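You operate a simulated robot arm through the tools that you are given. There is no shell and no other tool. Be economical: measure what you need, move in short steps, check, and stop when the job is done.

Carry out the task below with a simulated two-armed robot. There is one attempt and no reset: what you move stays moved.

## Task
Hold the dustpan, brush the crumbs on the wide white cabinet into it and tip them into the waste drawer.
Fine: brush and dustpan go back, the drawer ends shut. Set down upright: green brush.
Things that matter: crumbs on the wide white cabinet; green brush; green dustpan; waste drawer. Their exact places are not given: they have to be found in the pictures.

The check looks at the end state, three seconds after you hand in, the way a careful person would. Anything else that was tipped, shoved, dropped, spilled or broken makes it a failure.

## Robot
Two 7-joint arms with two-finger parallel grippers on one trunk, on a base that drives. Base frame: it is fixed to the floor where the robot stands at the start and does not move with it; the origin is under the middle of the robot, x ahead of it, y to its left, z up. Units: m, degrees, N and s.
The left shoulder is at the start at [0.07, 0.134, 1.276], the right one opposite. With the tool pointing down near the work surface each hand reaches from about 0.1 to 0.64 m from the robot's upright axis, wherever it stands, measured 20 degrees to its own side. Places, roughly: crumbs on the wide white cabinet [0.5, 0.4, 0.9]; waste drawer [0.4, 0.5, 0.7]. Payload 1.57 kg a hand.
The tool frame of a hand sits at the grasp point between the pads (the TCP): z along the fingers, y along the line on which they close. The tips reach 0.03 m beyond it. The gripper opens to 0.08 m. The fingers are 0.017 m wide and 0.012 m thick; the gripper's body (0.04 by 0.082 m) begins 0.08 m behind the TCP.
Orientation is told as [roll, pitch, yaw] about the base's x, y, z axes, in that order, counted from this pose: with the fingers straight down and closing along the base's y, the tool's x points along the base's -x, its y along +y and its z along -z.

## Interface
- The arms move only by the tool send_rows. It takes "left_deltas", "right_deltas" or both (then of equal length, played together; a hand with none holds still); each is a list of rows, each a list of 3 entries, a list of its own where there are three numbers: the shift along the tool's x, y, z in m, then the turn, a rotation vector about the tool's x, y, z in degrees, then the opening, from 0 (shut) to 1 (fully open). In form: [[[tx, ty, tz], [ax, ay, az], fingers], ...]. A call has 1 to 8 rows; each row shifts and turns the commanded pose from where the row before left it, along the tool's axes as they then stand. Rows are played at 5 a second. More than 0.05 m and 8.6 degrees between two rows, or a gripper value outside its range, and nothing of the call is played. A pose out of reach is approached as far as the arm can. The call stops where the force on the tool passes 40 N (or 10 N more than at its start, if that is more) or the arm is blocked; 0.2 s more then pass. The fingers move at their own pace (about 0.153 m/s each) and stop on an object; they squeeze with about 43 N. The grip force told is the motor's: it shows also when the fingers shut on nothing. Time passes only in rows, and 0.2 s behind the last, so rows that do not move let the fingers close. It gives the time, the measured TCP pose, the force on the tool (base axes), the opening and the grip force at its end, in the units of the frame above (readings bear some noise), with the torque about the TCP (base axes, N m) and any sound that the robot's microphone picked up.
- Cameras (640 x 400 px; columns grow to the right, rows downward): "scene" is now at [0.1192, 0.0449, 1.5073]; the picture's right is [0.47, -0.88, 0.00], its down [-0.58, -0.31, -0.76] and it looks along [0.67, 0.35, -0.65] (base axes); focal length 214 px, centre (320, 200). "left" rides on the left gripper at [0.072, 0.007, -0.122] in its tool frame; the picture's right is [-0.09, 1.00, 0.00], its down [-0.84, -0.08, -0.54] and it looks along [-0.54, -0.05, 0.84] (tool axes); focal length 238 px, centre (320, 200). "right" rides on the right gripper at [0.072, -0.007, -0.122] in its tool frame; the picture's right is [0.09, 1.00, 0.00], its down [-0.84, 0.08, -0.54] and it looks along [-0.54, 0.05, 0.84] (tool axes); focal length 238 px, centre (320, 200).
- capture(camera): a new picture of that camera. No time passes.
- slide_trunk(by): slides the trunk up (or, below 0, down) by that many m; the arms and the scene camera ride with it, the base frame stays. It gives what a move gives, with no picture.
- base_move(legs): drives the robot by 1 to 6 legs, each [ahead, left, turn to the left] in m, m and degrees, along the robot's own axes; the way and the turn of a leg run together, so that a leg with both is an arc; at most 1.5 m and 180 degrees a leg. The arms and the cameras ride along, it lands a little off, and it stops where it bumps. It gives what a move gives.
- turn_head(pan, tilt): turns the head with the scene camera to pan (to the left, within 86 degrees either way) and tilt (down, from -29 to 69), counted from straight ahead of the robot. It gives what a move gives.
- point_at(camera, pixels): for up to 12 pixels [column, row] of the newest picture of that camera ("zoom" is the newest enlarged one), the place [x, y, z] in the base frame of the surface seen there, good to about 0.002 m, but the place of the scene camera against the robot may be out by one fixed shift of up to 0.018 m in any direction. No time passes.
- zoom(camera, box): a new picture of the part [left, top, right, bottom] of that camera's present view, enlarged. No time passes.
- finish_job(): hands the job in; it is judged then, once.

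Keep the steps short. Do not move on a guess: measure, check each grasp and each placing, and mend mistakes. In all there are 80 turns and 78 pictures (those below and enlarged ones count). Leave the grippers open and the arms clear of the work at the hand-in unless told otherwise, and finish with a single line.

The tools are called after "Request:" as a command line: name --argument value ..., lists and objects as JSON in quotes. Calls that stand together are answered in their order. send_rows: Moves the arms, as the interface text tells. Its arguments: {"type":"object","properties":{"left_deltas":{"type":"array","items":{"type":"array"}},"right_deltas":{"type":"array","items":{"type":"array"}}},"required":[]} The other tools are called the same way: slide_trunk (by) slides the trunk up or down; base_move (legs) drives the base; turn_head (pan, tilt) turns the head that bears the scene camera; capture (camera) takes a picture; point_at (camera, pixels) gives the place of the surface under pixels of a picture; zoom (camera, box) takes an enlarged picture of a part of a camera's view; finish_job () hands the job in.

At the start:

```text
t: 0.0
left_tool_pos: [0.3633, 0.3999, 1.298]
left_tool_rot: [0.0, 0.1, 0.0]
left_contact_force: [0.2, -0.2, -0.5]
left_torque: [0.02, 0.02, 0.01]
left_finger_gap: 0.08
left_grip_force: 0.0
right_tool_pos: [0.3831, 0.0676, 1.2509]
right_tool_rot: [-0.1, 0.0, 0.0]
right_contact_force: [-0.2, -0.6, 0.3]
right_torque: [0.0, 0.02, 0.03]
right_finger_gap: 0.0798
right_grip_force: 0.1
trunk travel left (down, up): [-0.85, 0.09]
robot x, y, heading: [-0.0043, 0.0023, -0.2]
head pan, tilt: [27.9, 40.8]
```

scene: 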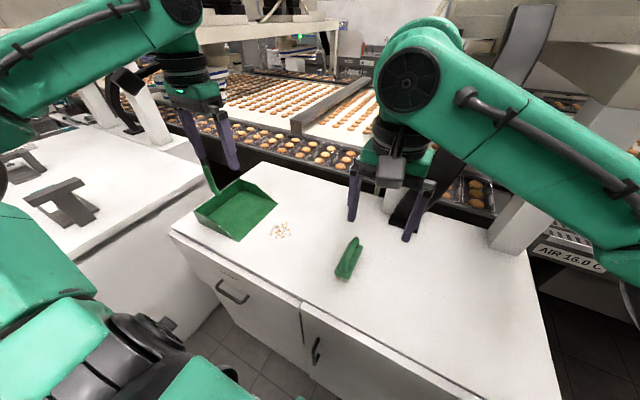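
right: 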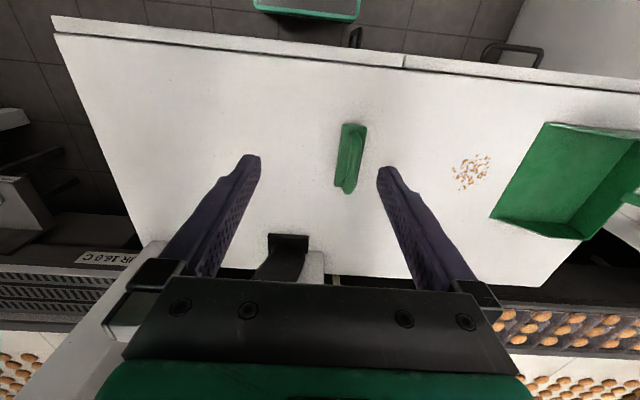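
left: 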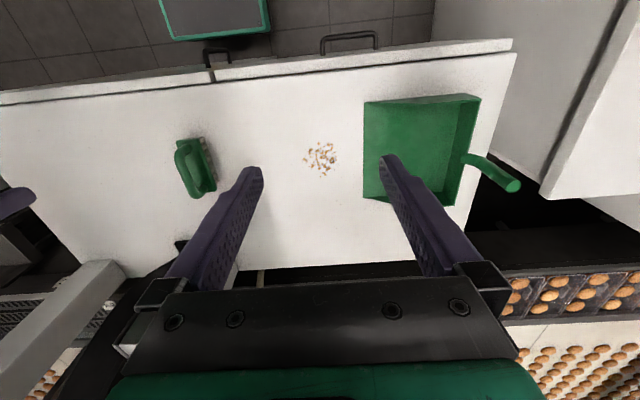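

I see the dustpan (about 238,208), the crumbs (281,230) and the brush (348,258) on the cabinet, and a handle below at (232,292). I'll enlarge the scene and the left hand's view to measure them.

Request:
zoom --camera "scene" --box '[160, 140, 400, 300]'

Request:
zoom --camera "left" --box '[160, 20, 540, 260]'

```text
2.50 times, centred on (280, 220) of scene
```

zoom: 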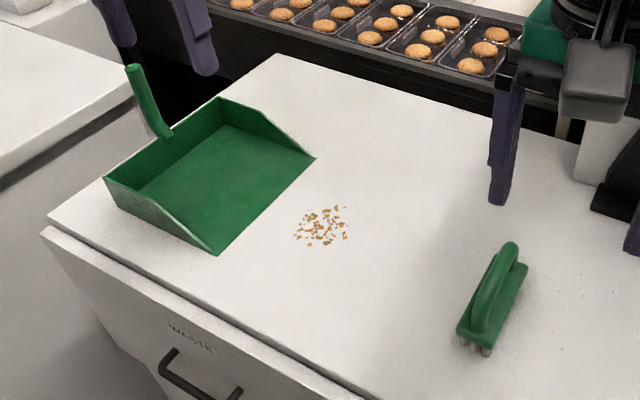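

```text
1.67 times, centred on (350, 140) of left
```

zoom: 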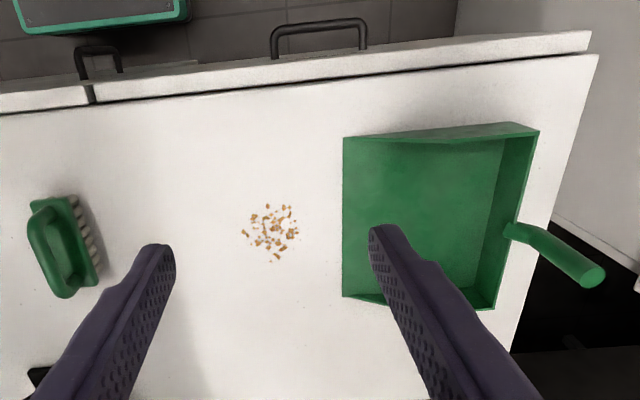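

The "WASTE" drawer is the left one below the dustpan. I'll measure points on the pan, handle, crumbs, brush and drawer from the left hand's picture, and the same ones from the scene for the shift.

Request:
point_at --camera "zoom" --pixels '[[344, 140], [344, 296], [538, 132], [494, 306], [420, 220], [512, 230], [592, 275], [550, 248], [245, 235], [296, 230], [270, 206], [276, 258]]'

Request:
point_at --camera "left" --pixels '[[182, 143], [200, 197], [214, 188], [202, 138], [186, 170], [213, 165], [322, 40], [376, 38], [350, 34], [514, 48], [514, 40], [213, 78]]'

Request:
point_at --camera "scene" --pixels '[[281, 230], [241, 235], [277, 203], [212, 165], [220, 192], [217, 284], [248, 300], [232, 294], [172, 231], [352, 240], [342, 276], [353, 270]]'

```text
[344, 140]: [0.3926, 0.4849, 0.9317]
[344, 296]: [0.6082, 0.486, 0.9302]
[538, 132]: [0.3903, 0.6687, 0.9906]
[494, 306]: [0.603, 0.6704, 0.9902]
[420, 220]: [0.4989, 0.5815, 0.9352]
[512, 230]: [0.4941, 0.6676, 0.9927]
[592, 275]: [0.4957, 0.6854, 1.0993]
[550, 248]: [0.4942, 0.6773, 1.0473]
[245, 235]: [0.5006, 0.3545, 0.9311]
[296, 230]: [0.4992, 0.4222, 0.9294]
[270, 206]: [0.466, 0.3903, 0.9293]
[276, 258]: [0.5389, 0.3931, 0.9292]
```

```text
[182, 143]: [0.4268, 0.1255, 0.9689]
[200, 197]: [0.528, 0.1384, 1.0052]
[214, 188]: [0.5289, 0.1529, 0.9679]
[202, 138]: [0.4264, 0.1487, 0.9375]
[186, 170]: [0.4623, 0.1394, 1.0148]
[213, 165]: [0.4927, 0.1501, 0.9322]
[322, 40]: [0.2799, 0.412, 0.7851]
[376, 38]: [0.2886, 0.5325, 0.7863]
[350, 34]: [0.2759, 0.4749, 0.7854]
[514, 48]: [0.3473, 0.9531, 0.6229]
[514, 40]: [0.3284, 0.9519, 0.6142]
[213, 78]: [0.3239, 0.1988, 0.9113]
```

```text
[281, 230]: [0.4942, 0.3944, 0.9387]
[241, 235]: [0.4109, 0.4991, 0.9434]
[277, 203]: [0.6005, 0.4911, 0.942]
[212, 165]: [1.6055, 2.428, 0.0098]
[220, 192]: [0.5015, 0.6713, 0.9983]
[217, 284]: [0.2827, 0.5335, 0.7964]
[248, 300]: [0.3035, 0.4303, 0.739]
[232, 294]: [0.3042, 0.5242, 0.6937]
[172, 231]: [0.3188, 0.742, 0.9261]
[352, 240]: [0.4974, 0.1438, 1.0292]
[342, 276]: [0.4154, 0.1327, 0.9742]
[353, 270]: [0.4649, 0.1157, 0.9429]
```

The pan's lip is along x at y≈0.485. Its handle is nearly upright at (0.495, 0.68), too far for the left hand from here, so the base has to shift left. First I check the surroundings on the left, and down at the floor.

Request:
turn_head --pan 60 --tilt 50

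Request:
capture --camera "scene"

```text
t: 1.0
left_tool_pos: [0.3636, 0.3987, 1.2986]
left_tool_rot: [-0.1, 0.0, -0.1]
left_contact_force: [0.5, -0.3, -0.3]
left_torque: [-0.01, -0.04, 0.03]
left_finger_gap: 0.08
left_grip_force: 0.1
right_tool_pos: [0.3832, 0.0678, 1.2516]
right_tool_rot: [0.0, 0.1, 0.0]
right_contact_force: [0.2, 0.1, 0.1]
right_torque: [0.03, 0.03, -0.03]
right_finger_gap: 0.0799
right_grip_force: 0.0
trunk travel left (down, up): [-0.85, 0.09]
robot x, y, heading: [0.0, -0.0008, -0.1]
head pan, tilt: [60.0, 50.0]
```

```text
72 pictures are left
```

scene: 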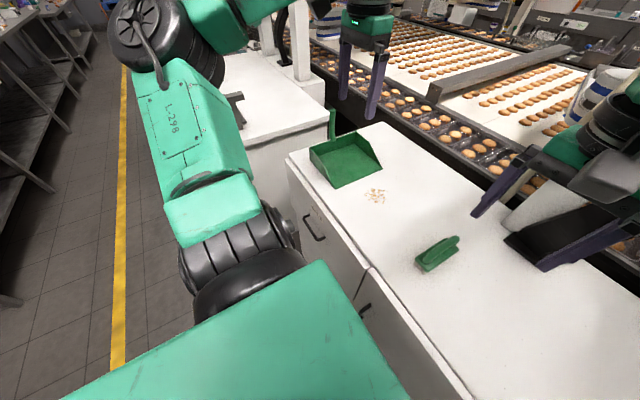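

The floor to the left is free. I check where the left counter's front edge lies and the edges of the white cabinet.

Request:
point_at --camera "scene" --pixels '[[250, 144], [288, 158], [330, 212], [310, 240], [371, 268], [318, 225], [362, 310], [282, 210], [300, 200], [476, 395]]'

```text
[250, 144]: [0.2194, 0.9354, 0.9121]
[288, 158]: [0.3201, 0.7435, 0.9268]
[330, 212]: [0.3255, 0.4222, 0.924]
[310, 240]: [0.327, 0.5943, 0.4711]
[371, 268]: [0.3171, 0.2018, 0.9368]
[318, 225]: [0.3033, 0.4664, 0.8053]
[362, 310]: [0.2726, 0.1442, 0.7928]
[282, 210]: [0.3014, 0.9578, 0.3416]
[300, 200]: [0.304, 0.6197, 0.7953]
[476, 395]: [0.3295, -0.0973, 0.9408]
```

The way is free. I drive 0.36 m to the left, hands staying high.

Request:
base_move --legs '[[0, 0.36, 0]]'

Request:
turn_head --pan 10 --tilt 55

Request:
capture --camera "right"

Request:
capture --camera "left"

```text
t: 3.3
left_tool_pos: [0.3654, 0.7614, 1.2988]
left_tool_rot: [0.1, -0.1, -0.3]
left_contact_force: [0.3, -0.1, -0.1]
left_torque: [0.03, 0.03, 0.01]
left_finger_gap: 0.0801
left_grip_force: 0.0
right_tool_pos: [0.3843, 0.4305, 1.2524]
right_tool_rot: [0.2, 0.0, -0.3]
right_contact_force: [0.6, -0.1, 0.1]
right_torque: [0.03, -0.01, 0.0]
right_finger_gap: 0.08
right_grip_force: 0.1
trunk travel left (down, up): [-0.85, 0.09]
robot x, y, heading: [0.0013, 0.3647, -0.1]
head pan, tilt: [60.0, 50.0]
```

```text
t: 4.5
left_tool_pos: [0.3657, 0.7628, 1.2985]
left_tool_rot: [0.0, 0.0, -0.3]
left_contact_force: [-0.3, 0.6, -0.1]
left_torque: [0.0, 0.0, -0.01]
left_finger_gap: 0.08
left_grip_force: 0.1
right_tool_pos: [0.3851, 0.4315, 1.2506]
right_tool_rot: [0.0, 0.1, -0.3]
right_contact_force: [-0.4, -0.1, 0.3]
right_torque: [0.02, -0.02, -0.01]
right_finger_gap: 0.0801
right_grip_force: 0.1
trunk travel left (down, up): [-0.85, 0.09]
robot x, y, heading: [0.0027, 0.3658, -0.3]
head pan, tilt: [10.0, 55.0]
```

```text
71 pictures are left
```

right: 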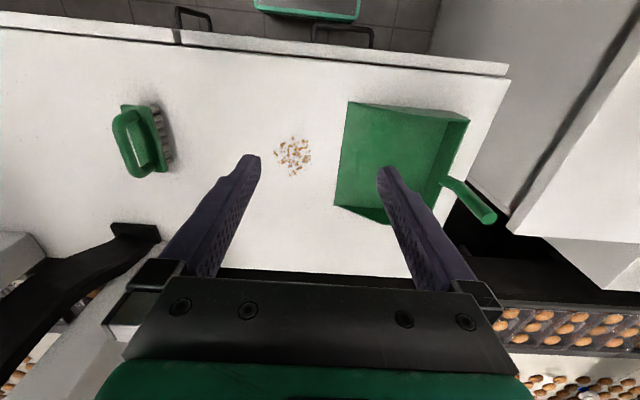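

```text
70 pictures are left
```

left: 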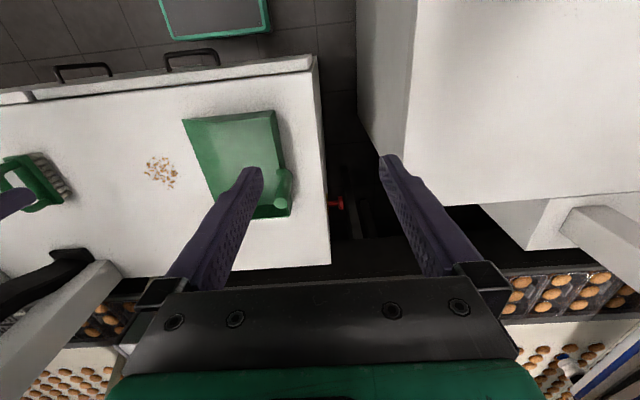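

Both hands see their things. I measure the black bracket at (125,240), brush parts and the pan handle before approaching.

Request:
point_at --camera "right" --pixels '[[120, 230], [155, 232], [90, 270], [110, 120], [135, 176], [168, 165], [125, 145], [485, 217], [450, 183]]'

Request:
send_rows --left_deltas '[[[-0.03, -0.02, 0.02], [0, 0, 0], 1], [[-0.03, -0.02, 0.02], [0, 0, 0], 1], [[-0.03, -0.02, 0.02], [0, 0, 0], 1], [[-0.02, -0.02, 0.02], [0, 0, 0], 1], [[0, 0, 0.02], [0, 0, 0], 1], [[0, 0, 0], [0, 0, 0], 1]]' --right_deltas '[[[0, -0.048, 0], [0, 0, 0], 1], [[0, -0.048, 0], [0, 0, 0], 1], [[0, -0.048, 0.02], [0, 0, 0], 1], [[-0.02, -0.048, 0.02], [0, 0, 0], 1], [[-0.02, -0.048, 0.02], [0, 0, 0], 1], [[-0.02, -0.048, 0.02], [0, 0, 0], 1]]'

Request:
capture --camera "right"

Request:
capture --camera "left"

Request:
capture --camera "scene"

```text
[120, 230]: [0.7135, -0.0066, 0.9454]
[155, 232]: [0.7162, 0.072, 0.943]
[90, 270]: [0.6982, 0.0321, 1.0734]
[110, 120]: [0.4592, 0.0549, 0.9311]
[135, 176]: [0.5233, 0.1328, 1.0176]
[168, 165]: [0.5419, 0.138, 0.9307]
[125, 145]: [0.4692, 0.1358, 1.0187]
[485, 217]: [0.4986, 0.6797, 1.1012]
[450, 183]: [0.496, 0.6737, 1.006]
```

```text
refused: row 3 steps farther than a row can; nothing moved
```

```text
69 pictures are left
```

right: 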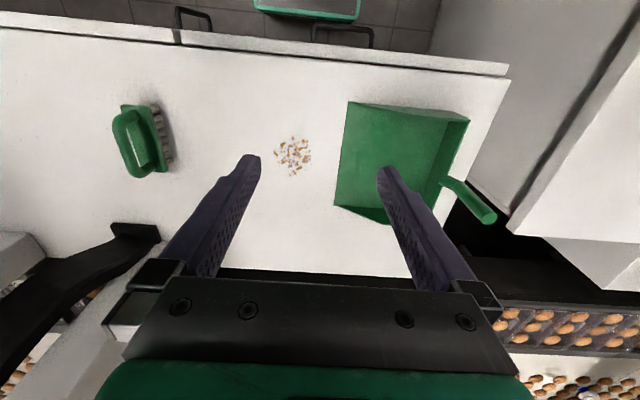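

```text
68 pictures are left
```

left: 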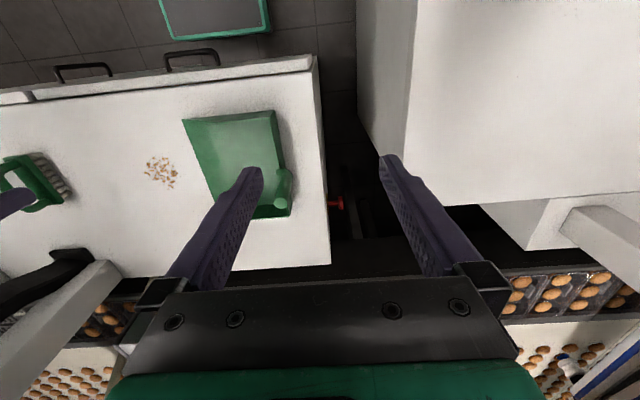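

```text
67 pictures are left
```

scene: 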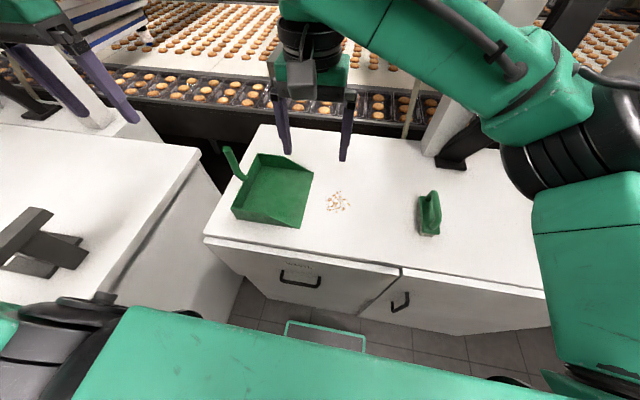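

The step limit applies to the combined shift; I resend with smaller steps. The black bracket begins at x≈0.70, so it's well behind.

Request:
send_rows --left_deltas '[[[-0.03, -0.02, 0.02], [0, 0, 0], 1], [[-0.03, -0.02, 0.02], [0, 0, 0], 1], [[-0.03, -0.02, 0.02], [0, 0, 0], 1], [[-0.02, -0.02, 0.02], [0, 0, 0], 1], [[0, 0, 0.02], [0, 0, 0], 1], [[0, 0, 0], [0, 0, 0], 1], [[0, 0, 0], [0, 0, 0], 1]]' --right_deltas '[[[0, -0.048, 0], [0, 0, 0], 1], [[0, -0.048, 0], [0, 0, 0], 1], [[0, -0.044, 0.01], [0, 0, 0], 1], [[0, -0.042, 0.02], [0, 0, 0], 1], [[-0.01, -0.042, 0.02], [0, 0, 0], 1], [[-0.02, -0.04, 0.01], [0, 0, 0], 1], [[-0.02, -0.025, 0.01], [0, 0, 0], 1]]'

Request:
capture --camera "right"

Request:
capture --camera "left"

```text
t: 6.1
left_tool_pos: [0.4758, 0.6824, 1.1944]
left_tool_rot: [0.1, 0.2, -0.2]
left_contact_force: [1.6, -0.7, 1.2]
left_torque: [0.01, 0.0, -0.03]
left_finger_gap: 0.0796
left_grip_force: 0.1
right_tool_pos: [0.4358, 0.1408, 1.1817]
right_tool_rot: [0.0, 0.1, -0.3]
right_contact_force: [0.9, -1.1, -0.7]
right_torque: [0.0, 0.01, -0.02]
right_finger_gap: 0.08
right_grip_force: 0.0
trunk travel left (down, up): [-0.85, 0.09]
robot x, y, heading: [-0.0008, 0.3665, -0.4]
head pan, tilt: [10.0, 55.0]
```

```text
66 pictures are left
```

right: 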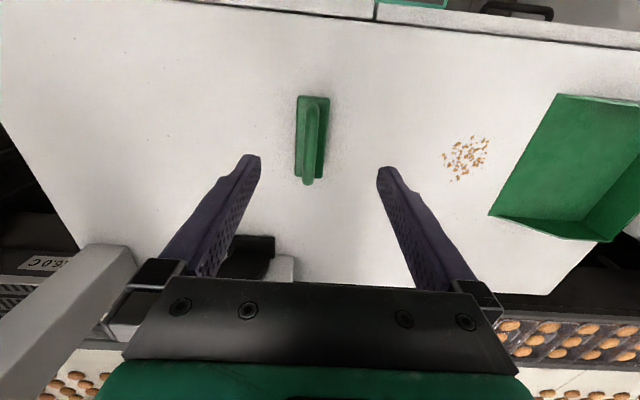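

```text
65 pictures are left
```

left: 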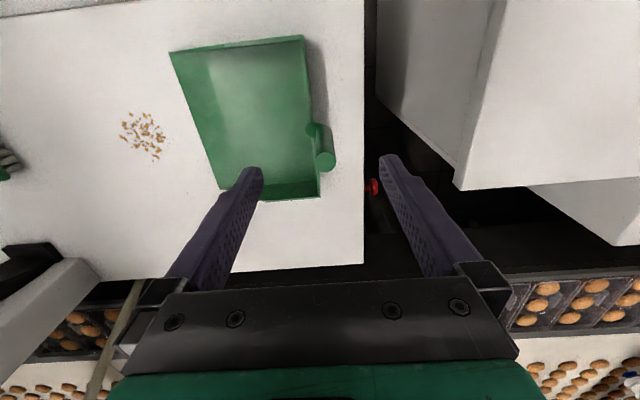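

The hands are above their targets. I measure the brush's handle sides and body edges, and the pan handle's edges.

Request:
point_at --camera "right" --pixels '[[303, 150], [311, 150], [316, 150], [307, 178], [309, 112], [300, 98], [328, 98], [325, 176], [296, 176], [322, 140], [298, 130], [312, 183]]'

Request:
point_at --camera "left" --pixels '[[317, 162], [334, 160], [326, 152], [326, 170], [325, 161], [307, 130], [318, 130], [312, 126], [325, 185], [318, 193], [304, 40]]'

Request:
zoom --camera "right" --box '[240, 70, 400, 200]'

```text
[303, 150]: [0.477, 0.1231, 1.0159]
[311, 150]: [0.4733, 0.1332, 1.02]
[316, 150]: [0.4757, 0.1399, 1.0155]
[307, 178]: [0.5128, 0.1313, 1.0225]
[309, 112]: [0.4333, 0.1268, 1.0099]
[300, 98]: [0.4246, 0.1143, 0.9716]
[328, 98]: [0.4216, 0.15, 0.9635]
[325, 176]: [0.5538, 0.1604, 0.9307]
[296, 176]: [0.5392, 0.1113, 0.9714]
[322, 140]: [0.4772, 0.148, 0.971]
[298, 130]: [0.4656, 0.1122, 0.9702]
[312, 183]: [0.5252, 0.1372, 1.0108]
```

```text
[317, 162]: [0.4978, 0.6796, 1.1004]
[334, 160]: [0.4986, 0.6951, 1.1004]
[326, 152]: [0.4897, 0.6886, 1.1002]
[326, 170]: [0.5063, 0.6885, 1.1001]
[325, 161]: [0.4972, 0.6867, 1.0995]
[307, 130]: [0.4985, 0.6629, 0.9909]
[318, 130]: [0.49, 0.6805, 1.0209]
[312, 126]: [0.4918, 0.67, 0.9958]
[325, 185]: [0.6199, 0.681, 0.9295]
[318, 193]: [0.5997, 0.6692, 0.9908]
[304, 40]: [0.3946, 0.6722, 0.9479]
```

```text
3.08 times, centred on (320, 135) of right
```

zoom: 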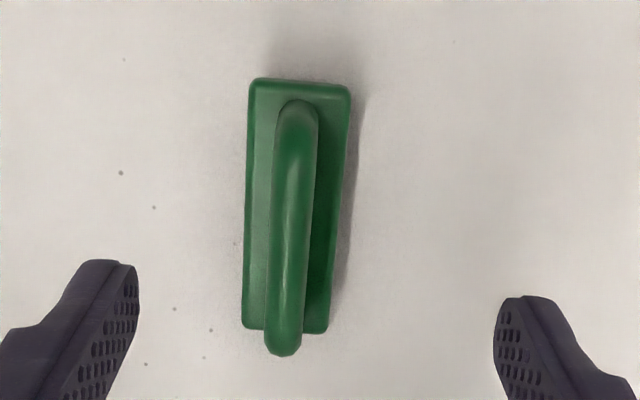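

The brush handle's bar runs along x at y≈0.1315, top z 1.022. The pan handle is about 16 mm thick with its top at (0.498, 0.688, 1.10), leaning about 9°. I approach both, the left tilted by 9°, and don't close yet.

Request:
send_rows --left_deltas '[[[-0.022, 0.021, 0], [0, 0, 0], 1], [[0, 0, 0], [4.5, 0, 0], 1], [[0, 0, 0], [4.5, 0, 0], 1], [[0, 0, 0.04], [0, 0, 0], 1], [[0, 0, 0.04], [0, 0, 0], 1], [[0, 0, 0.03], [0, 0, 0], 1], [[0, 0, 0.028], [0, 0, 0], 1], [[0, 0, 0], [0, 0, 0], 1]]' --right_deltas '[[[-0.021, -0.005, 0.03], [0, 0, 0], 1], [[-0.021, -0.004, 0.03], [0, 0, 0], 1], [[0, 0, 0.03], [0, 0, 0], 1], [[0, 0, 0.03], [0, 0, 0], 1], [[0, 0, 0.025], [0, 0, 0], 1], [[0, 0, 0.015], [0, 0, 0], 1], [[0, 0, 0.012], [0, 0, 0], 1], [[0, 0, 0], [0, 0, 0], 1]]'

Request:
capture --camera "right"

Request:
capture --camera "left"

```text
t: 7.9
left_tool_pos: [0.4977, 0.6836, 1.0606]
left_tool_rot: [-8.9, 0.0, -0.3]
left_contact_force: [0.3, 0.3, -0.2]
left_torque: [0.01, -0.01, 0.03]
left_finger_gap: 0.0798
left_grip_force: 0.1
right_tool_pos: [0.4752, 0.1326, 1.0076]
right_tool_rot: [-0.1, 0.0, -0.4]
right_contact_force: [-0.7, -0.7, 0.6]
right_torque: [0.01, 0.02, -0.05]
right_finger_gap: 0.0802
right_grip_force: 0.0
trunk travel left (down, up): [-0.85, 0.09]
robot x, y, heading: [0.0041, 0.3674, -0.2]
head pan, tilt: [10.0, 55.0]
```

```text
63 pictures are left
```

right: 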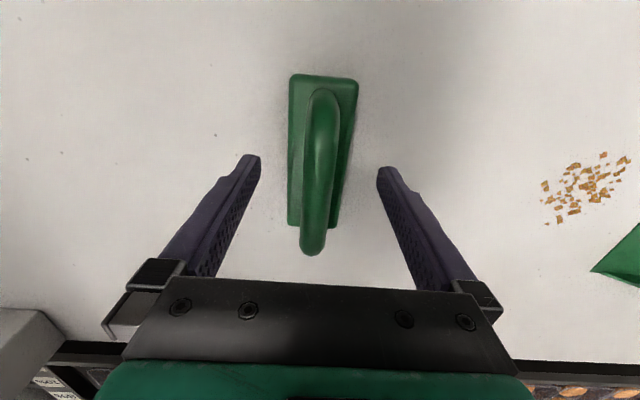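

```text
62 pictures are left
```

left: 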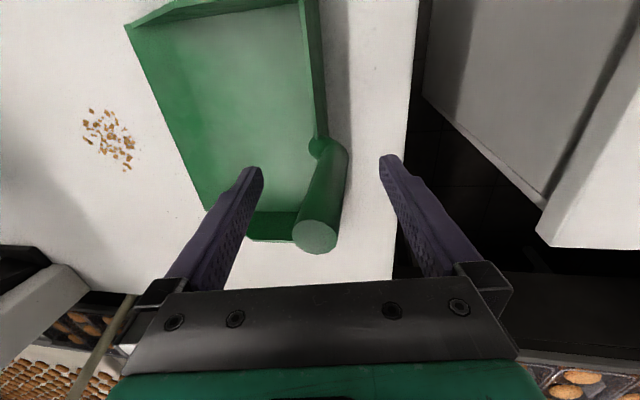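

The TCP pixel (320,192) lies on both handles. I close both grippers.

Request:
send_rows --left_deltas '[[[0, 0, 0], [0, 0, 0], 0.4], [[0, 0, 0], [0, 0, 0], 0], [[0, 0, 0], [0, 0, 0], 0], [[0, 0, 0], [0, 0, 0], 0]]' --right_deltas '[[[0, 0, 0], [0, 0, 0], 0.4], [[0, 0, 0], [0, 0, 0], 0], [[0, 0, 0], [0, 0, 0], 0], [[0, 0, 0], [0, 0, 0], 0]]'

Request:
capture --camera "scene"

```text
t: 8.9
left_tool_pos: [0.4983, 0.6833, 1.0615]
left_tool_rot: [-9.0, 0.1, -0.3]
left_contact_force: [0.1, 0.8, -1.6]
left_torque: [0.23, 0.01, 0.03]
left_finger_gap: 0.0214
left_grip_force: 34.4
right_tool_pos: [0.4763, 0.1333, 1.0085]
right_tool_rot: [-0.1, -0.1, -0.3]
right_contact_force: [-0.2, -0.2, 1.0]
right_torque: [0.04, -0.03, 0.01]
right_finger_gap: 0.0171
right_grip_force: 31.5
trunk travel left (down, up): [-0.85, 0.09]
robot x, y, heading: [0.0014, 0.3647, -0.2]
head pan, tilt: [10.0, 55.0]
```

```text
61 pictures are left
```

scene: 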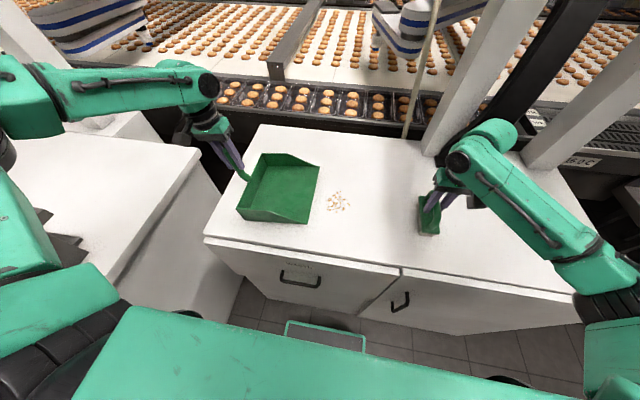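

Both hold (gaps 21 and 17 mm). Brush home: right TCP (0.476, 0.133, 1.008). Now I lift the brush 4 cm, carry it to y≈0.31 with x≈0.502, short of the crumbs, still raised.

Request:
send_rows --right_deltas '[[[0, 0, -0.02], [0, 0, 0], 0], [[0, 0, -0.02], [0, 0, 0], 0], [[-0.01, 0.04, 0], [0, 0, 0], 0], [[-0.01, 0.045, 0], [0, 0, 0], 0], [[-0.006, 0.045, 0], [0, 0, 0], 0], [[0, 0.04, 0], [0, 0, 0], 0], [[0, 0, 0], [0, 0, 0], 0]]'

Request:
capture --camera "right"

Request:
zoom --camera "scene" --box '[200, 120, 460, 280]'

Request:
capture --camera "left"

```text
t: 10.5
left_tool_pos: [0.4991, 0.6824, 1.0626]
left_tool_rot: [-9.0, -0.1, -0.3]
left_contact_force: [-0.1, 0.3, -1.9]
left_torque: [0.22, 0.02, 0.01]
left_finger_gap: 0.0215
left_grip_force: 34.4
right_tool_pos: [0.5033, 0.3049, 1.0485]
right_tool_rot: [0.0, 0.1, -0.4]
right_contact_force: [0.3, 0.1, -1.8]
right_torque: [0.01, 0.0, -0.04]
right_finger_gap: 0.0172
right_grip_force: 32.0
trunk travel left (down, up): [-0.85, 0.09]
robot x, y, heading: [0.0041, 0.3694, -0.2]
head pan, tilt: [10.0, 55.0]
```

```text
60 pictures are left
```

right: 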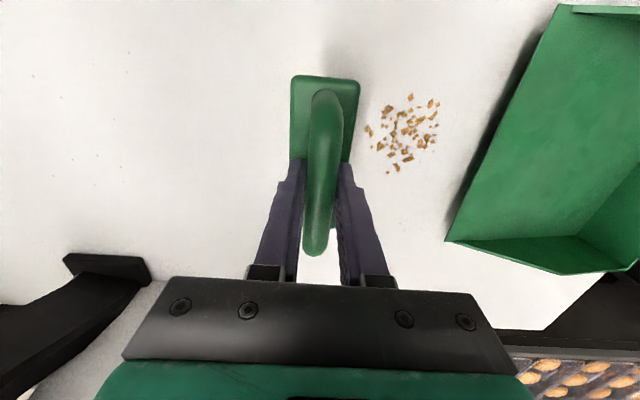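

```text
2.46 times, centred on (330, 200) of scene
```

zoom: 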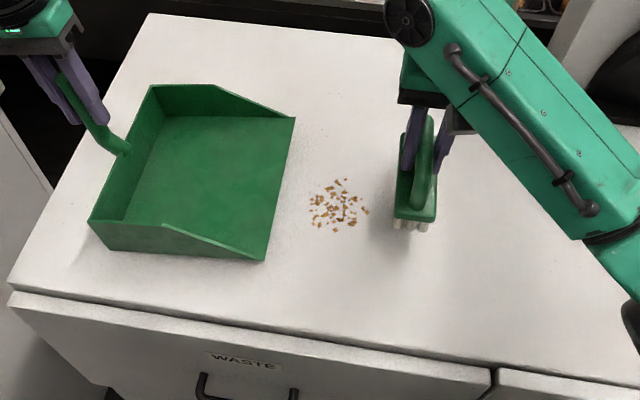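

```text
58 pictures are left
```

left: 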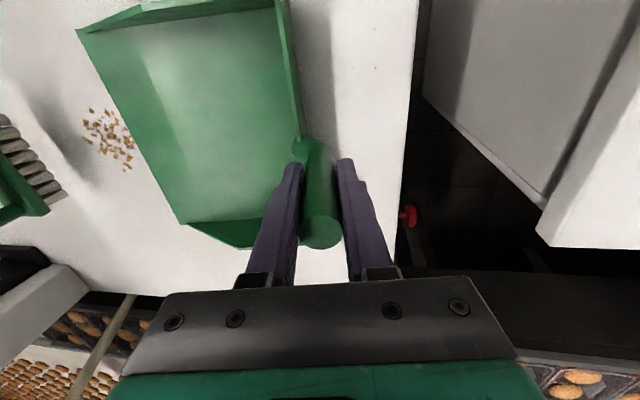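

The right view shows a dark strip under the lip: the pan may have tilted on gripping. I measure the lip's and floor's heights and the crumbs.

Request:
point_at --camera "right" --pixels '[[562, 8], [510, 120], [450, 236], [456, 234], [490, 250], [600, 150], [372, 130], [436, 104], [412, 97], [395, 170]]'

Request:
point_at --camera "left" --pixels '[[80, 36], [130, 128], [182, 222], [230, 120], [300, 140], [290, 100], [245, 226], [320, 230], [20, 140], [55, 190]]'

```text
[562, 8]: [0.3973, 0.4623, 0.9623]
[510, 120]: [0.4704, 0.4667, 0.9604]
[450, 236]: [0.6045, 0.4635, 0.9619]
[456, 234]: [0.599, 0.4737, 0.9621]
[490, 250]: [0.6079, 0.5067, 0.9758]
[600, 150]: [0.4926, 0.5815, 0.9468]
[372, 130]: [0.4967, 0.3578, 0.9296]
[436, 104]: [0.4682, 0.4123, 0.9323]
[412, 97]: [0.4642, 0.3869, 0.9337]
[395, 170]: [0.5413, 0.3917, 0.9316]
```

```text
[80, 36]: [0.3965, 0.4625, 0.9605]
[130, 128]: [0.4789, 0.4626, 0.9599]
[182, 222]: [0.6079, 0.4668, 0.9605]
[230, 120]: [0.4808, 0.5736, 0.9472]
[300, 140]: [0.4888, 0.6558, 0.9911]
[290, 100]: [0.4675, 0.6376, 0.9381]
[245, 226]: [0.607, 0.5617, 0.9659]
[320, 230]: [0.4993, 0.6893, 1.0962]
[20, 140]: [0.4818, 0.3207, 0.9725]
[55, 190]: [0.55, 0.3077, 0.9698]
```

Gripping made the pan pitch by about 9°: the lip is now 3 cm up, with the back edge on the table. I turn the left hand by +9° of roll about the pan's back edge to lay the lip down again.

Request:
send_rows --left_deltas '[[[0, -0.005, 0], [-2.2, 0, 0], 0], [[0, -0.005, 0], [-2.2, 0, 0], 0], [[0, -0.005, 0], [-2.2, 0, 0], 0], [[0, -0.005, 0], [-2.2, 0, 0], 0], [[0, 0, 0], [0, 0, 0], 0]]'

Request:
capture --camera "right"

Request:
capture --camera "left"

```text
t: 11.7
left_tool_pos: [0.4974, 0.6613, 1.0642]
left_tool_rot: [-0.1, -0.2, -0.4]
left_contact_force: [3.5, 1.4, 12.8]
left_torque: [0.16, 1.14, -0.1]
left_finger_gap: 0.0219
left_grip_force: 35.2
right_tool_pos: [0.5023, 0.303, 1.0483]
right_tool_rot: [0.0, 0.0, -0.4]
right_contact_force: [0.7, -0.1, -1.2]
right_torque: [0.02, 0.01, 0.01]
right_finger_gap: 0.0171
right_grip_force: 31.9
trunk travel left (down, up): [-0.85, 0.09]
robot x, y, heading: [0.0013, 0.3689, -0.1]
head pan, tilt: [10.0, 55.0]
```

```text
57 pictures are left
```

right: 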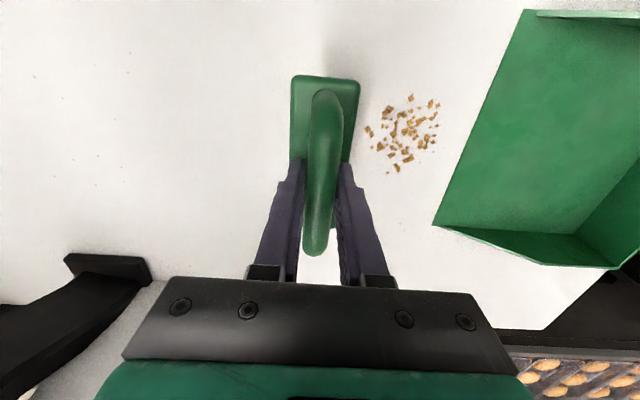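

```text
56 pictures are left
```

left: 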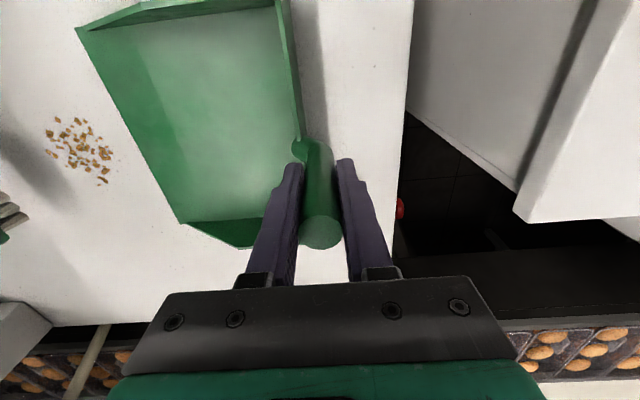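

The lip is down now (12.8 N push, some twist about y). I check the lip's heights.

Request:
point_at --camera "right" --pixels '[[524, 14], [482, 115], [438, 222], [430, 222], [600, 120], [520, 8], [536, 12]]'

Request:
point_at --camera "left" --pixels '[[80, 34], [130, 126], [180, 220], [230, 120], [300, 130], [276, 6], [320, 235], [285, 110]]'

Request:
zoom --camera "right" --box '[400, 0, 640, 260]'

```text
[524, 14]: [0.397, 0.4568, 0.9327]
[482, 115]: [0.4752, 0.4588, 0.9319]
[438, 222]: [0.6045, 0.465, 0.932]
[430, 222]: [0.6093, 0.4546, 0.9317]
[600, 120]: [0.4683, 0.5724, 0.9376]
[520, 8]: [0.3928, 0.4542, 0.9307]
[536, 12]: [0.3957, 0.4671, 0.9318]
```

```text
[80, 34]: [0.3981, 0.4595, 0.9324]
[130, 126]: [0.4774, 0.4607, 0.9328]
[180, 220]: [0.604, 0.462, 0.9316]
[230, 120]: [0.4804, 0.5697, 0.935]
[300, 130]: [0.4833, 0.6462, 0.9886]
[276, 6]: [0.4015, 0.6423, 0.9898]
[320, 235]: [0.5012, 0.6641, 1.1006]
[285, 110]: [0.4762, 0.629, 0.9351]
```

```text
1.54 times, centred on (520, 130) of right
```

zoom: 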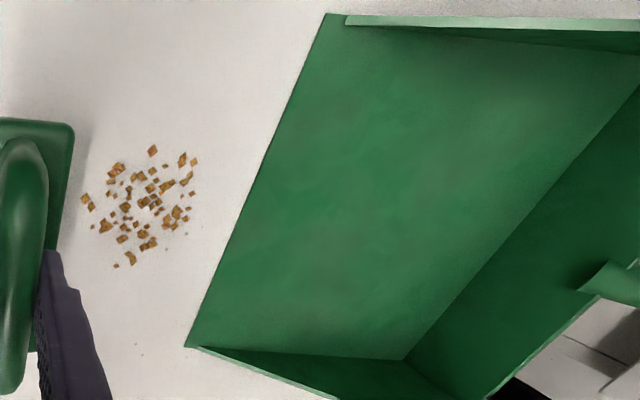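

The pan lies flat, with its lip at y≈0.459 and the crumbs at y 0.355–0.422. I lower the brush to its standing height and sweep gently to just before the lip.

Request:
send_rows --right_deltas '[[[0, 0, 0.02], [0, 0, 0], 0], [[0, 0, 0.015], [0, 0, 0], 0], [[0, 0, 0.005], [0, 0, 0], 0], [[0, 0.02, 0], [0, 0, 0], 0], [[0, 0.02, 0], [0, 0, 0], 0], [[0, 0.02, 0], [0, 0, 0], 0], [[0, 0.02, 0], [0, 0, 0], 0], [[0, 0.015, 0], [0, 0, 0], 0]]'

Request:
capture --camera "right"

Request:
zoom --camera "scene" --box '[200, 120, 460, 280]'

```text
t: 13.5
left_tool_pos: [0.496, 0.662, 1.0642]
left_tool_rot: [-0.1, -0.1, -0.4]
left_contact_force: [2.0, 0.5, 7.6]
left_torque: [0.08, -1.13, 0.02]
left_finger_gap: 0.0215
left_grip_force: 35.0
right_tool_pos: [0.5008, 0.3974, 1.0094]
right_tool_rot: [0.1, -0.2, -0.3]
right_contact_force: [0.4, -3.8, 11.0]
right_torque: [-0.02, 0.66, 0.16]
right_finger_gap: 0.0174
right_grip_force: 32.5
trunk travel left (down, up): [-0.85, 0.09]
robot x, y, heading: [-0.0023, 0.3645, -0.2]
head pan, tilt: [10.0, 55.0]
```

```text
54 pictures are left
```

right: 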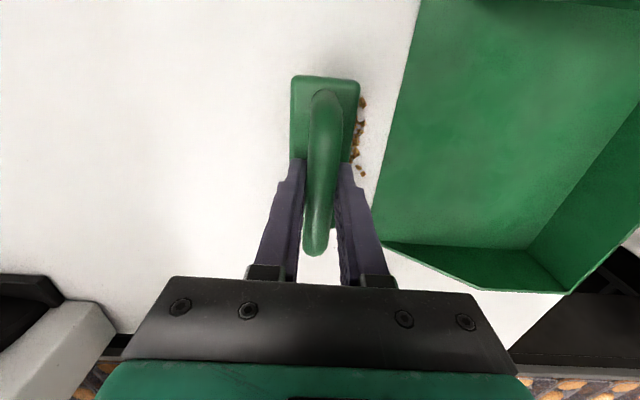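

```text
2.46 times, centred on (330, 200) of scene
```

zoom: 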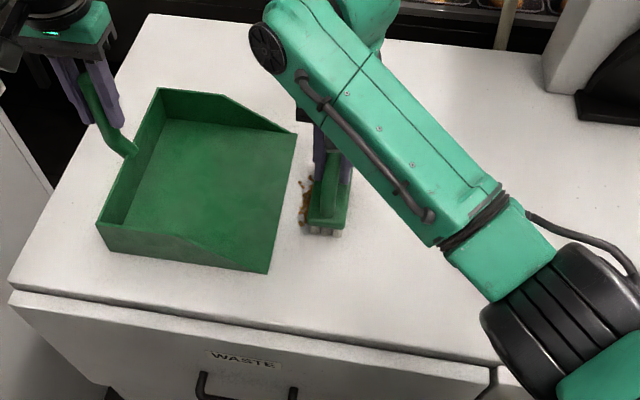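

The crumbs gather cleanly ahead of the brush and nothing stays behind. I go on to the lip, rise 2 mm there and push on into the pan.

Request:
send_rows --right_deltas '[[[0, 0.02, 0], [0, 0, 0], 0], [[0, 0.015, -0.0005], [0, 0, 0], 0], [[0, 0.015, -0.0015], [0, 0, 0], 0], [[0, 0.015, -0.001], [0, 0, 0], 0], [[0, 0.02, -0.0005], [0, 0, 0], 0], [[0, 0.02, 0], [0, 0, 0], 0], [[0, 0.02, 0], [0, 0, 0], 0]]'

Request:
capture --camera "right"

Request:
zoom --camera "scene" --box '[200, 120, 460, 280]'

Request:
capture --camera "left"

```text
t: 15.1
left_tool_pos: [0.4943, 0.6621, 1.0644]
left_tool_rot: [-0.1, -0.1, -0.3]
left_contact_force: [-4.4, -0.5, 9.6]
left_torque: [-0.05, 0.88, -0.01]
left_finger_gap: 0.0217
left_grip_force: 34.6
right_tool_pos: [0.5015, 0.4929, 1.0155]
right_tool_rot: [0.2, -0.3, -0.5]
right_contact_force: [0.6, 0.2, -0.7]
right_torque: [0.04, 0.0, 0.03]
right_finger_gap: 0.0171
right_grip_force: 32.4
right hand out of reach, approached as far as the arm can: row 6, 7
trunk travel left (down, up): [-0.85, 0.09]
robot x, y, heading: [0.0019, 0.3645, -0.4]
head pan, tilt: [10.0, 55.0]
```

```text
52 pictures are left
```

right: 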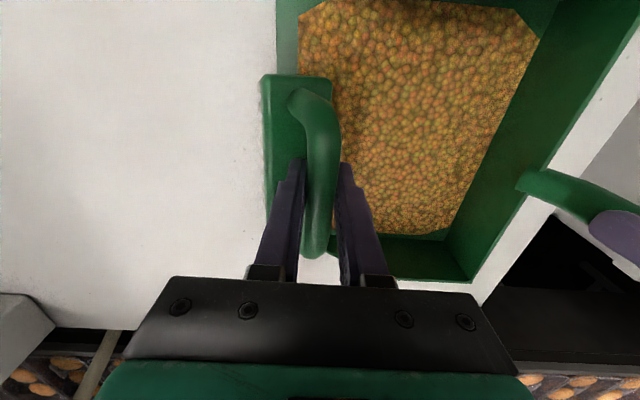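

```text
2.46 times, centred on (330, 200) of scene
```

zoom: 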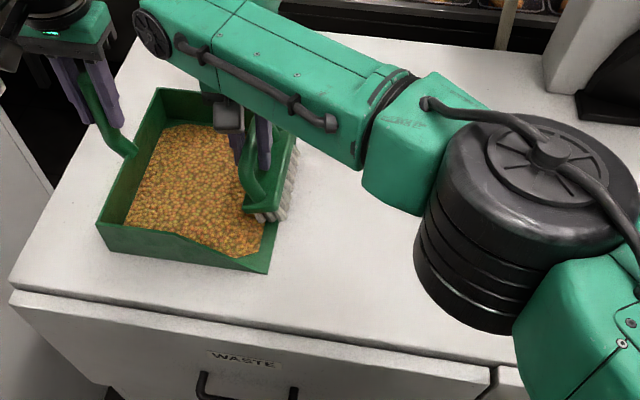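

```text
50 pictures are left
```

left: 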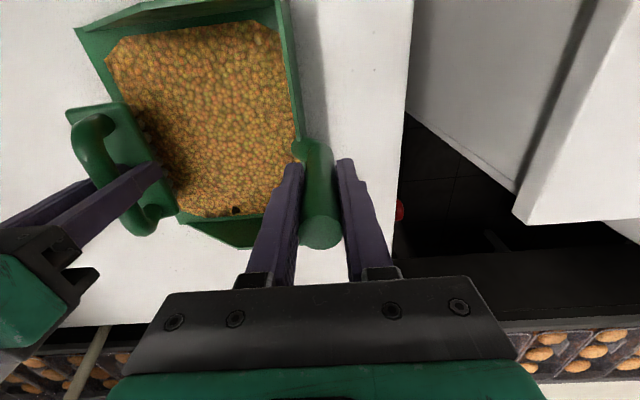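

All crumbs are in the pan now (heap shown), and the table behind is clean. The brush has tilted a bit in the grip. I lift it straight up and draw it back toward y≈0.3.

Request:
send_rows --right_deltas '[[[0, 0, -0.02], [0, 0, 0], 0], [[0, 0, -0.03], [0, 0, 0], 0], [[0, 0, -0.03], [0, 0, 0], 0], [[0, -0.04, -0.02], [0, 0, 0], 0], [[0, -0.045, 0], [0, 0, 0], 0], [[0, -0.045, 0], [0, 0, 0], 0], [[0, -0.045, 0], [0, 0, 0], 0], [[0, 0, 0], [0, 0, 0], 0]]'

Request:
capture --camera "right"

Request:
zoom --camera "scene" --box '[200, 80, 500, 280]'

Request:
capture --camera "left"

```text
t: 16.9
left_tool_pos: [0.4959, 0.661, 1.064]
left_tool_rot: [-0.3, -0.2, -0.4]
left_contact_force: [0.1, -2.8, 7.9]
left_torque: [-0.33, -0.47, -0.04]
left_finger_gap: 0.0215
left_grip_force: 35.0
right_tool_pos: [0.5014, 0.3203, 1.1151]
right_tool_rot: [0.1, 0.0, -0.2]
right_contact_force: [1.6, -0.2, -0.9]
right_torque: [0.0, 0.02, 0.0]
right_finger_gap: 0.0173
right_grip_force: 32.3
trunk travel left (down, up): [-0.85, 0.09]
robot x, y, heading: [0.0017, 0.3667, -0.6]
head pan, tilt: [10.0, 55.0]
```

```text
49 pictures are left
```

right: 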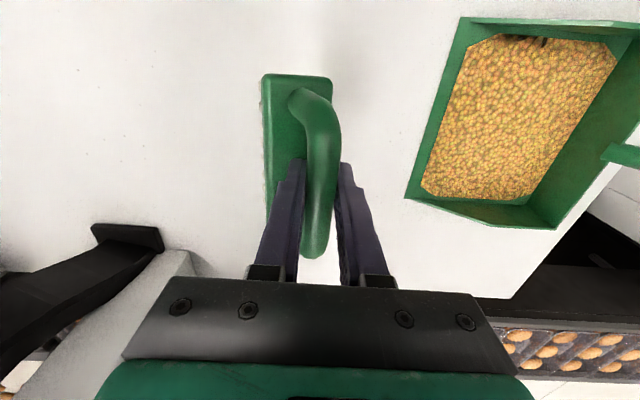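

```text
2.00 times, centred on (350, 180) of scene
```

zoom: 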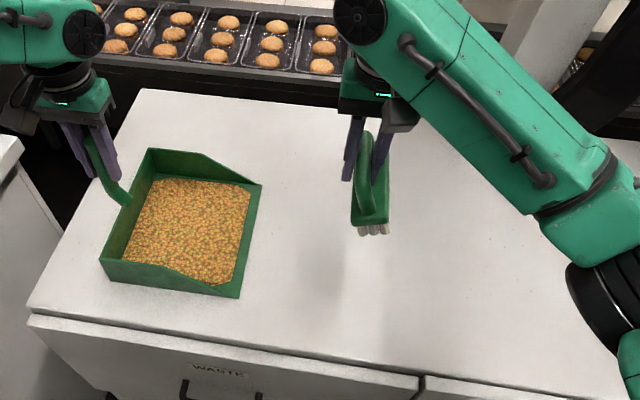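

```text
47 pictures are left
```

left: 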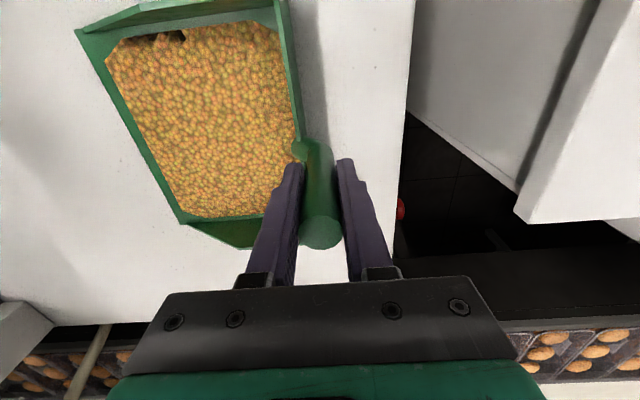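

All crumbs are in. The brush body hangs skewed; I measure its tilt from the top plate's corners, and the pan contents.

Request:
point_at --camera "right" --pixels '[[268, 82], [326, 82], [270, 150], [285, 150], [300, 98], [316, 200], [276, 100], [290, 84], [268, 180], [325, 170]]'

```text
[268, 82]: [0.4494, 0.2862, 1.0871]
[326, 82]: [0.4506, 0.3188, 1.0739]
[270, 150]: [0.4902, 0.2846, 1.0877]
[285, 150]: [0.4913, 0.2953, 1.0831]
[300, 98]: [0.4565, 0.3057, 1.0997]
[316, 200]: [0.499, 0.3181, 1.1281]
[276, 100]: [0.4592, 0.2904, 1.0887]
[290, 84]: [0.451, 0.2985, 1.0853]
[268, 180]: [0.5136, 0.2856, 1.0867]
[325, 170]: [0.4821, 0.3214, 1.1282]
```

The plate is rolled −22° about x. I carry the brush back above home (0.476, 0.133) and roll the hand +22° so that the brush stands level, then check before lowering.

Request:
send_rows --right_deltas '[[[0.008, -0.047, 0], [0, 0, 0], 0], [[0.008, -0.047, 0], [0, 0, 0], 0], [[0.009, -0.047, 0], [0, 0, 0], 0], [[0, -0.046, 0], [0, 0, 0], 0], [[0, 0, 0], [-7.3, 0, 0], 0], [[0, 0, 0], [-7.3, 0, 0], 0], [[0, 0, 0], [-7.4, 0, 0], 0], [[0, 0, 0], [0, 0, 0], 0]]'

Request:
capture --camera "right"

Request:
zoom --camera "scene" --box '[320, 80, 560, 280]'

```text
t: 18.7
left_tool_pos: [0.4958, 0.6624, 1.0649]
left_tool_rot: [-0.2, -0.1, -0.3]
left_contact_force: [1.8, -1.8, 10.4]
left_torque: [-0.15, -0.18, 0.01]
left_finger_gap: 0.022
left_grip_force: 34.2
right_tool_pos: [0.4753, 0.1333, 1.1144]
right_tool_rot: [22.0, -0.1, -0.3]
right_contact_force: [-0.5, -0.2, -1.5]
right_torque: [0.02, -0.02, -0.01]
right_finger_gap: 0.017
right_grip_force: 32.5
trunk travel left (down, up): [-0.85, 0.09]
robot x, y, heading: [0.002, 0.3693, -0.3]
head pan, tilt: [10.0, 55.0]
```

```text
46 pictures are left
```

right: 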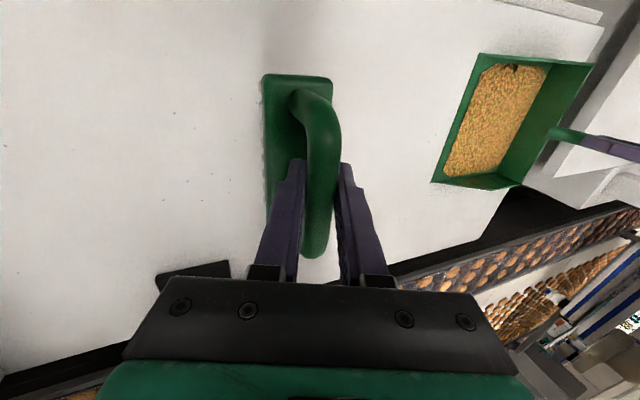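

```text
2.00 times, centred on (440, 180) of scene
```

zoom: 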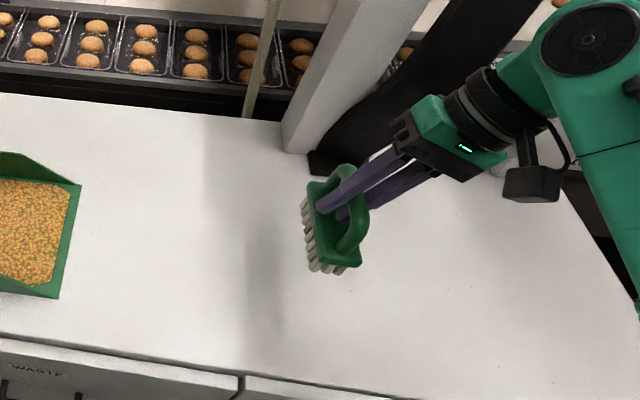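

Now the bristles look turned toward +y, perhaps too much. I measure the plate again.

Request:
point_at --camera "right" --pixels '[[268, 82], [326, 82], [270, 150], [285, 150], [300, 98], [276, 100], [290, 84], [268, 180], [320, 180]]'

Request:
point_at --camera "zoom" --pixels '[[310, 186], [360, 262], [335, 225], [343, 250], [305, 205], [315, 262], [340, 272], [325, 210], [315, 230], [330, 265]]'

```text
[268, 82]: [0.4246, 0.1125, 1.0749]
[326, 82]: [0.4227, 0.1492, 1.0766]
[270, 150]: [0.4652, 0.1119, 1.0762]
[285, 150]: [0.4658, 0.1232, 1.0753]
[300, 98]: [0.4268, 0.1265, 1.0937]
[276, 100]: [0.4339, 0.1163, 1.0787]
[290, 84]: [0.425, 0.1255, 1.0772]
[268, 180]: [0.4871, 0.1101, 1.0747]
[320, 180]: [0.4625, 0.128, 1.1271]
```

```text
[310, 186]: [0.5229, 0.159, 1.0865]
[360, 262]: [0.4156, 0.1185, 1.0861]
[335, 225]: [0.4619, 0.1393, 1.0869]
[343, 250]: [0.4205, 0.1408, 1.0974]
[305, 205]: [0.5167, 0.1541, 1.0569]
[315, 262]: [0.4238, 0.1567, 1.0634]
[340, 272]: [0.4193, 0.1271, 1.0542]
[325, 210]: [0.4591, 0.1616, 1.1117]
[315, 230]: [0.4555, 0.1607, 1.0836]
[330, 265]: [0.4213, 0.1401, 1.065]
```

The plate is level (z 1.075–1.077) and exactly above its old outline (y 0.1125–0.149). I lower it straight down by 0.104 m (tool y −0.375, z +0.927 per metre).

Request:
send_rows --right_deltas '[[[0, -0.0094, 0.0232], [0, 0, 0], 0], [[0, -0.0094, 0.0232], [0, 0, 0], 0], [[0, -0.0094, 0.0232], [0, 0, 0], 0], [[0, -0.0075, 0.0185], [0, 0, 0], 0], [[0, -0.0015, 0.0037], [0, 0, 0], 0], [[0, -0.0011, 0.0028], [0, 0, 0], 0], [[0, 0, 0], [0, 0, 0], 0]]'

Request:
capture --camera "right"

Request:
point_at --camera "right" --pixels '[[268, 82], [326, 82], [270, 150], [285, 150], [276, 100], [268, 180]]'

```text
t: 20.3
left_tool_pos: [0.4971, 0.6622, 1.0647]
left_tool_rot: [-0.2, -0.1, -0.3]
left_contact_force: [1.7, -0.4, 12.4]
left_torque: [-0.08, 0.04, -0.01]
left_finger_gap: 0.0218
left_grip_force: 34.8
right_tool_pos: [0.4762, 0.1331, 1.0124]
right_tool_rot: [22.1, 0.0, -0.3]
right_contact_force: [-0.4, -1.3, -1.8]
right_torque: [-0.02, -0.03, 0.0]
right_finger_gap: 0.0175
right_grip_force: 31.7
trunk travel left (down, up): [-0.85, 0.09]
robot x, y, heading: [0.0025, 0.3679, -0.5]
head pan, tilt: [10.0, 55.0]
```

```text
44 pictures are left
```

right: 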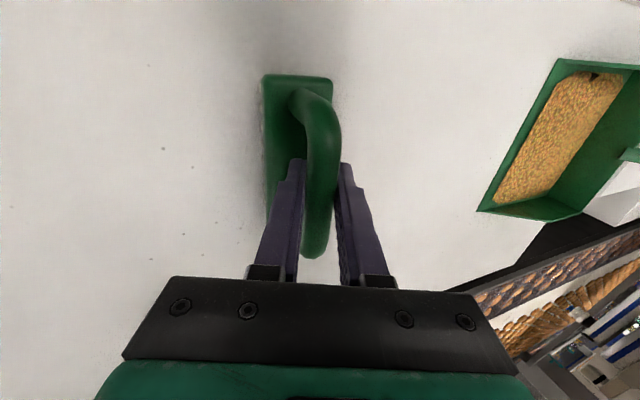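

```text
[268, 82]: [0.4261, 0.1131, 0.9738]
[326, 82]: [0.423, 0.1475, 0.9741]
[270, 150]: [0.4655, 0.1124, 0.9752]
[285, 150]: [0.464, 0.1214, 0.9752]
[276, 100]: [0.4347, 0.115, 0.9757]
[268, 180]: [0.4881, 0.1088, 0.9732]
```

No contact yet; the plate is about 3 mm above its resting height of 0.971. I lower in 1 mm steps until a small upward force shows.

Request:
send_rows --right_deltas '[[[0, -0.0006, 0.0014], [0, 0, 0], 0], [[0, -0.0006, 0.0014], [0, 0, 0], 0], [[0, -0.0003, 0.0008], [0, 0, 0], 0], [[0, 0, 0], [0, 0, 0], 0]]'

```text
t: 21.3
left_tool_pos: [0.4957, 0.6609, 1.0638]
left_tool_rot: [-0.2, 0.0, -0.3]
left_contact_force: [2.6, -0.7, 12.0]
left_torque: [-0.09, 0.01, 0.02]
left_finger_gap: 0.022
left_grip_force: 33.9
right_tool_pos: [0.4738, 0.1316, 1.0076]
right_tool_rot: [22.1, -0.1, -0.2]
right_contact_force: [0.4, -0.1, -2.2]
right_torque: [-0.01, 0.01, 0.0]
right_finger_gap: 0.0173
right_grip_force: 31.9
trunk travel left (down, up): [-0.85, 0.09]
robot x, y, heading: [0.0021, 0.3671, -0.3]
head pan, tilt: [10.0, 55.0]
```

Still no contact. A little lower.

Request:
send_rows --right_deltas '[[[0, -0.0004, 0.001], [0, 0, 0], 0], [[0, -0.0004, 0.001], [0, 0, 0], 0], [[0, 0, 0], [0, 0, 0], 0]]'

```text
t: 22.1
left_tool_pos: [0.4966, 0.6614, 1.0644]
left_tool_rot: [-0.3, -0.1, -0.4]
left_contact_force: [3.5, -2.0, 9.4]
left_torque: [-0.25, 0.18, 0.11]
left_finger_gap: 0.0216
left_grip_force: 34.8
right_tool_pos: [0.475, 0.1332, 1.0078]
right_tool_rot: [22.1, -0.1, -0.2]
right_contact_force: [1.2, 1.0, 8.6]
right_torque: [-0.13, 0.41, -0.01]
right_finger_gap: 0.0172
right_grip_force: 32.8
trunk travel left (down, up): [-0.85, 0.09]
robot x, y, heading: [0.0041, 0.3665, -0.4]
head pan, tilt: [10.0, 55.0]
```

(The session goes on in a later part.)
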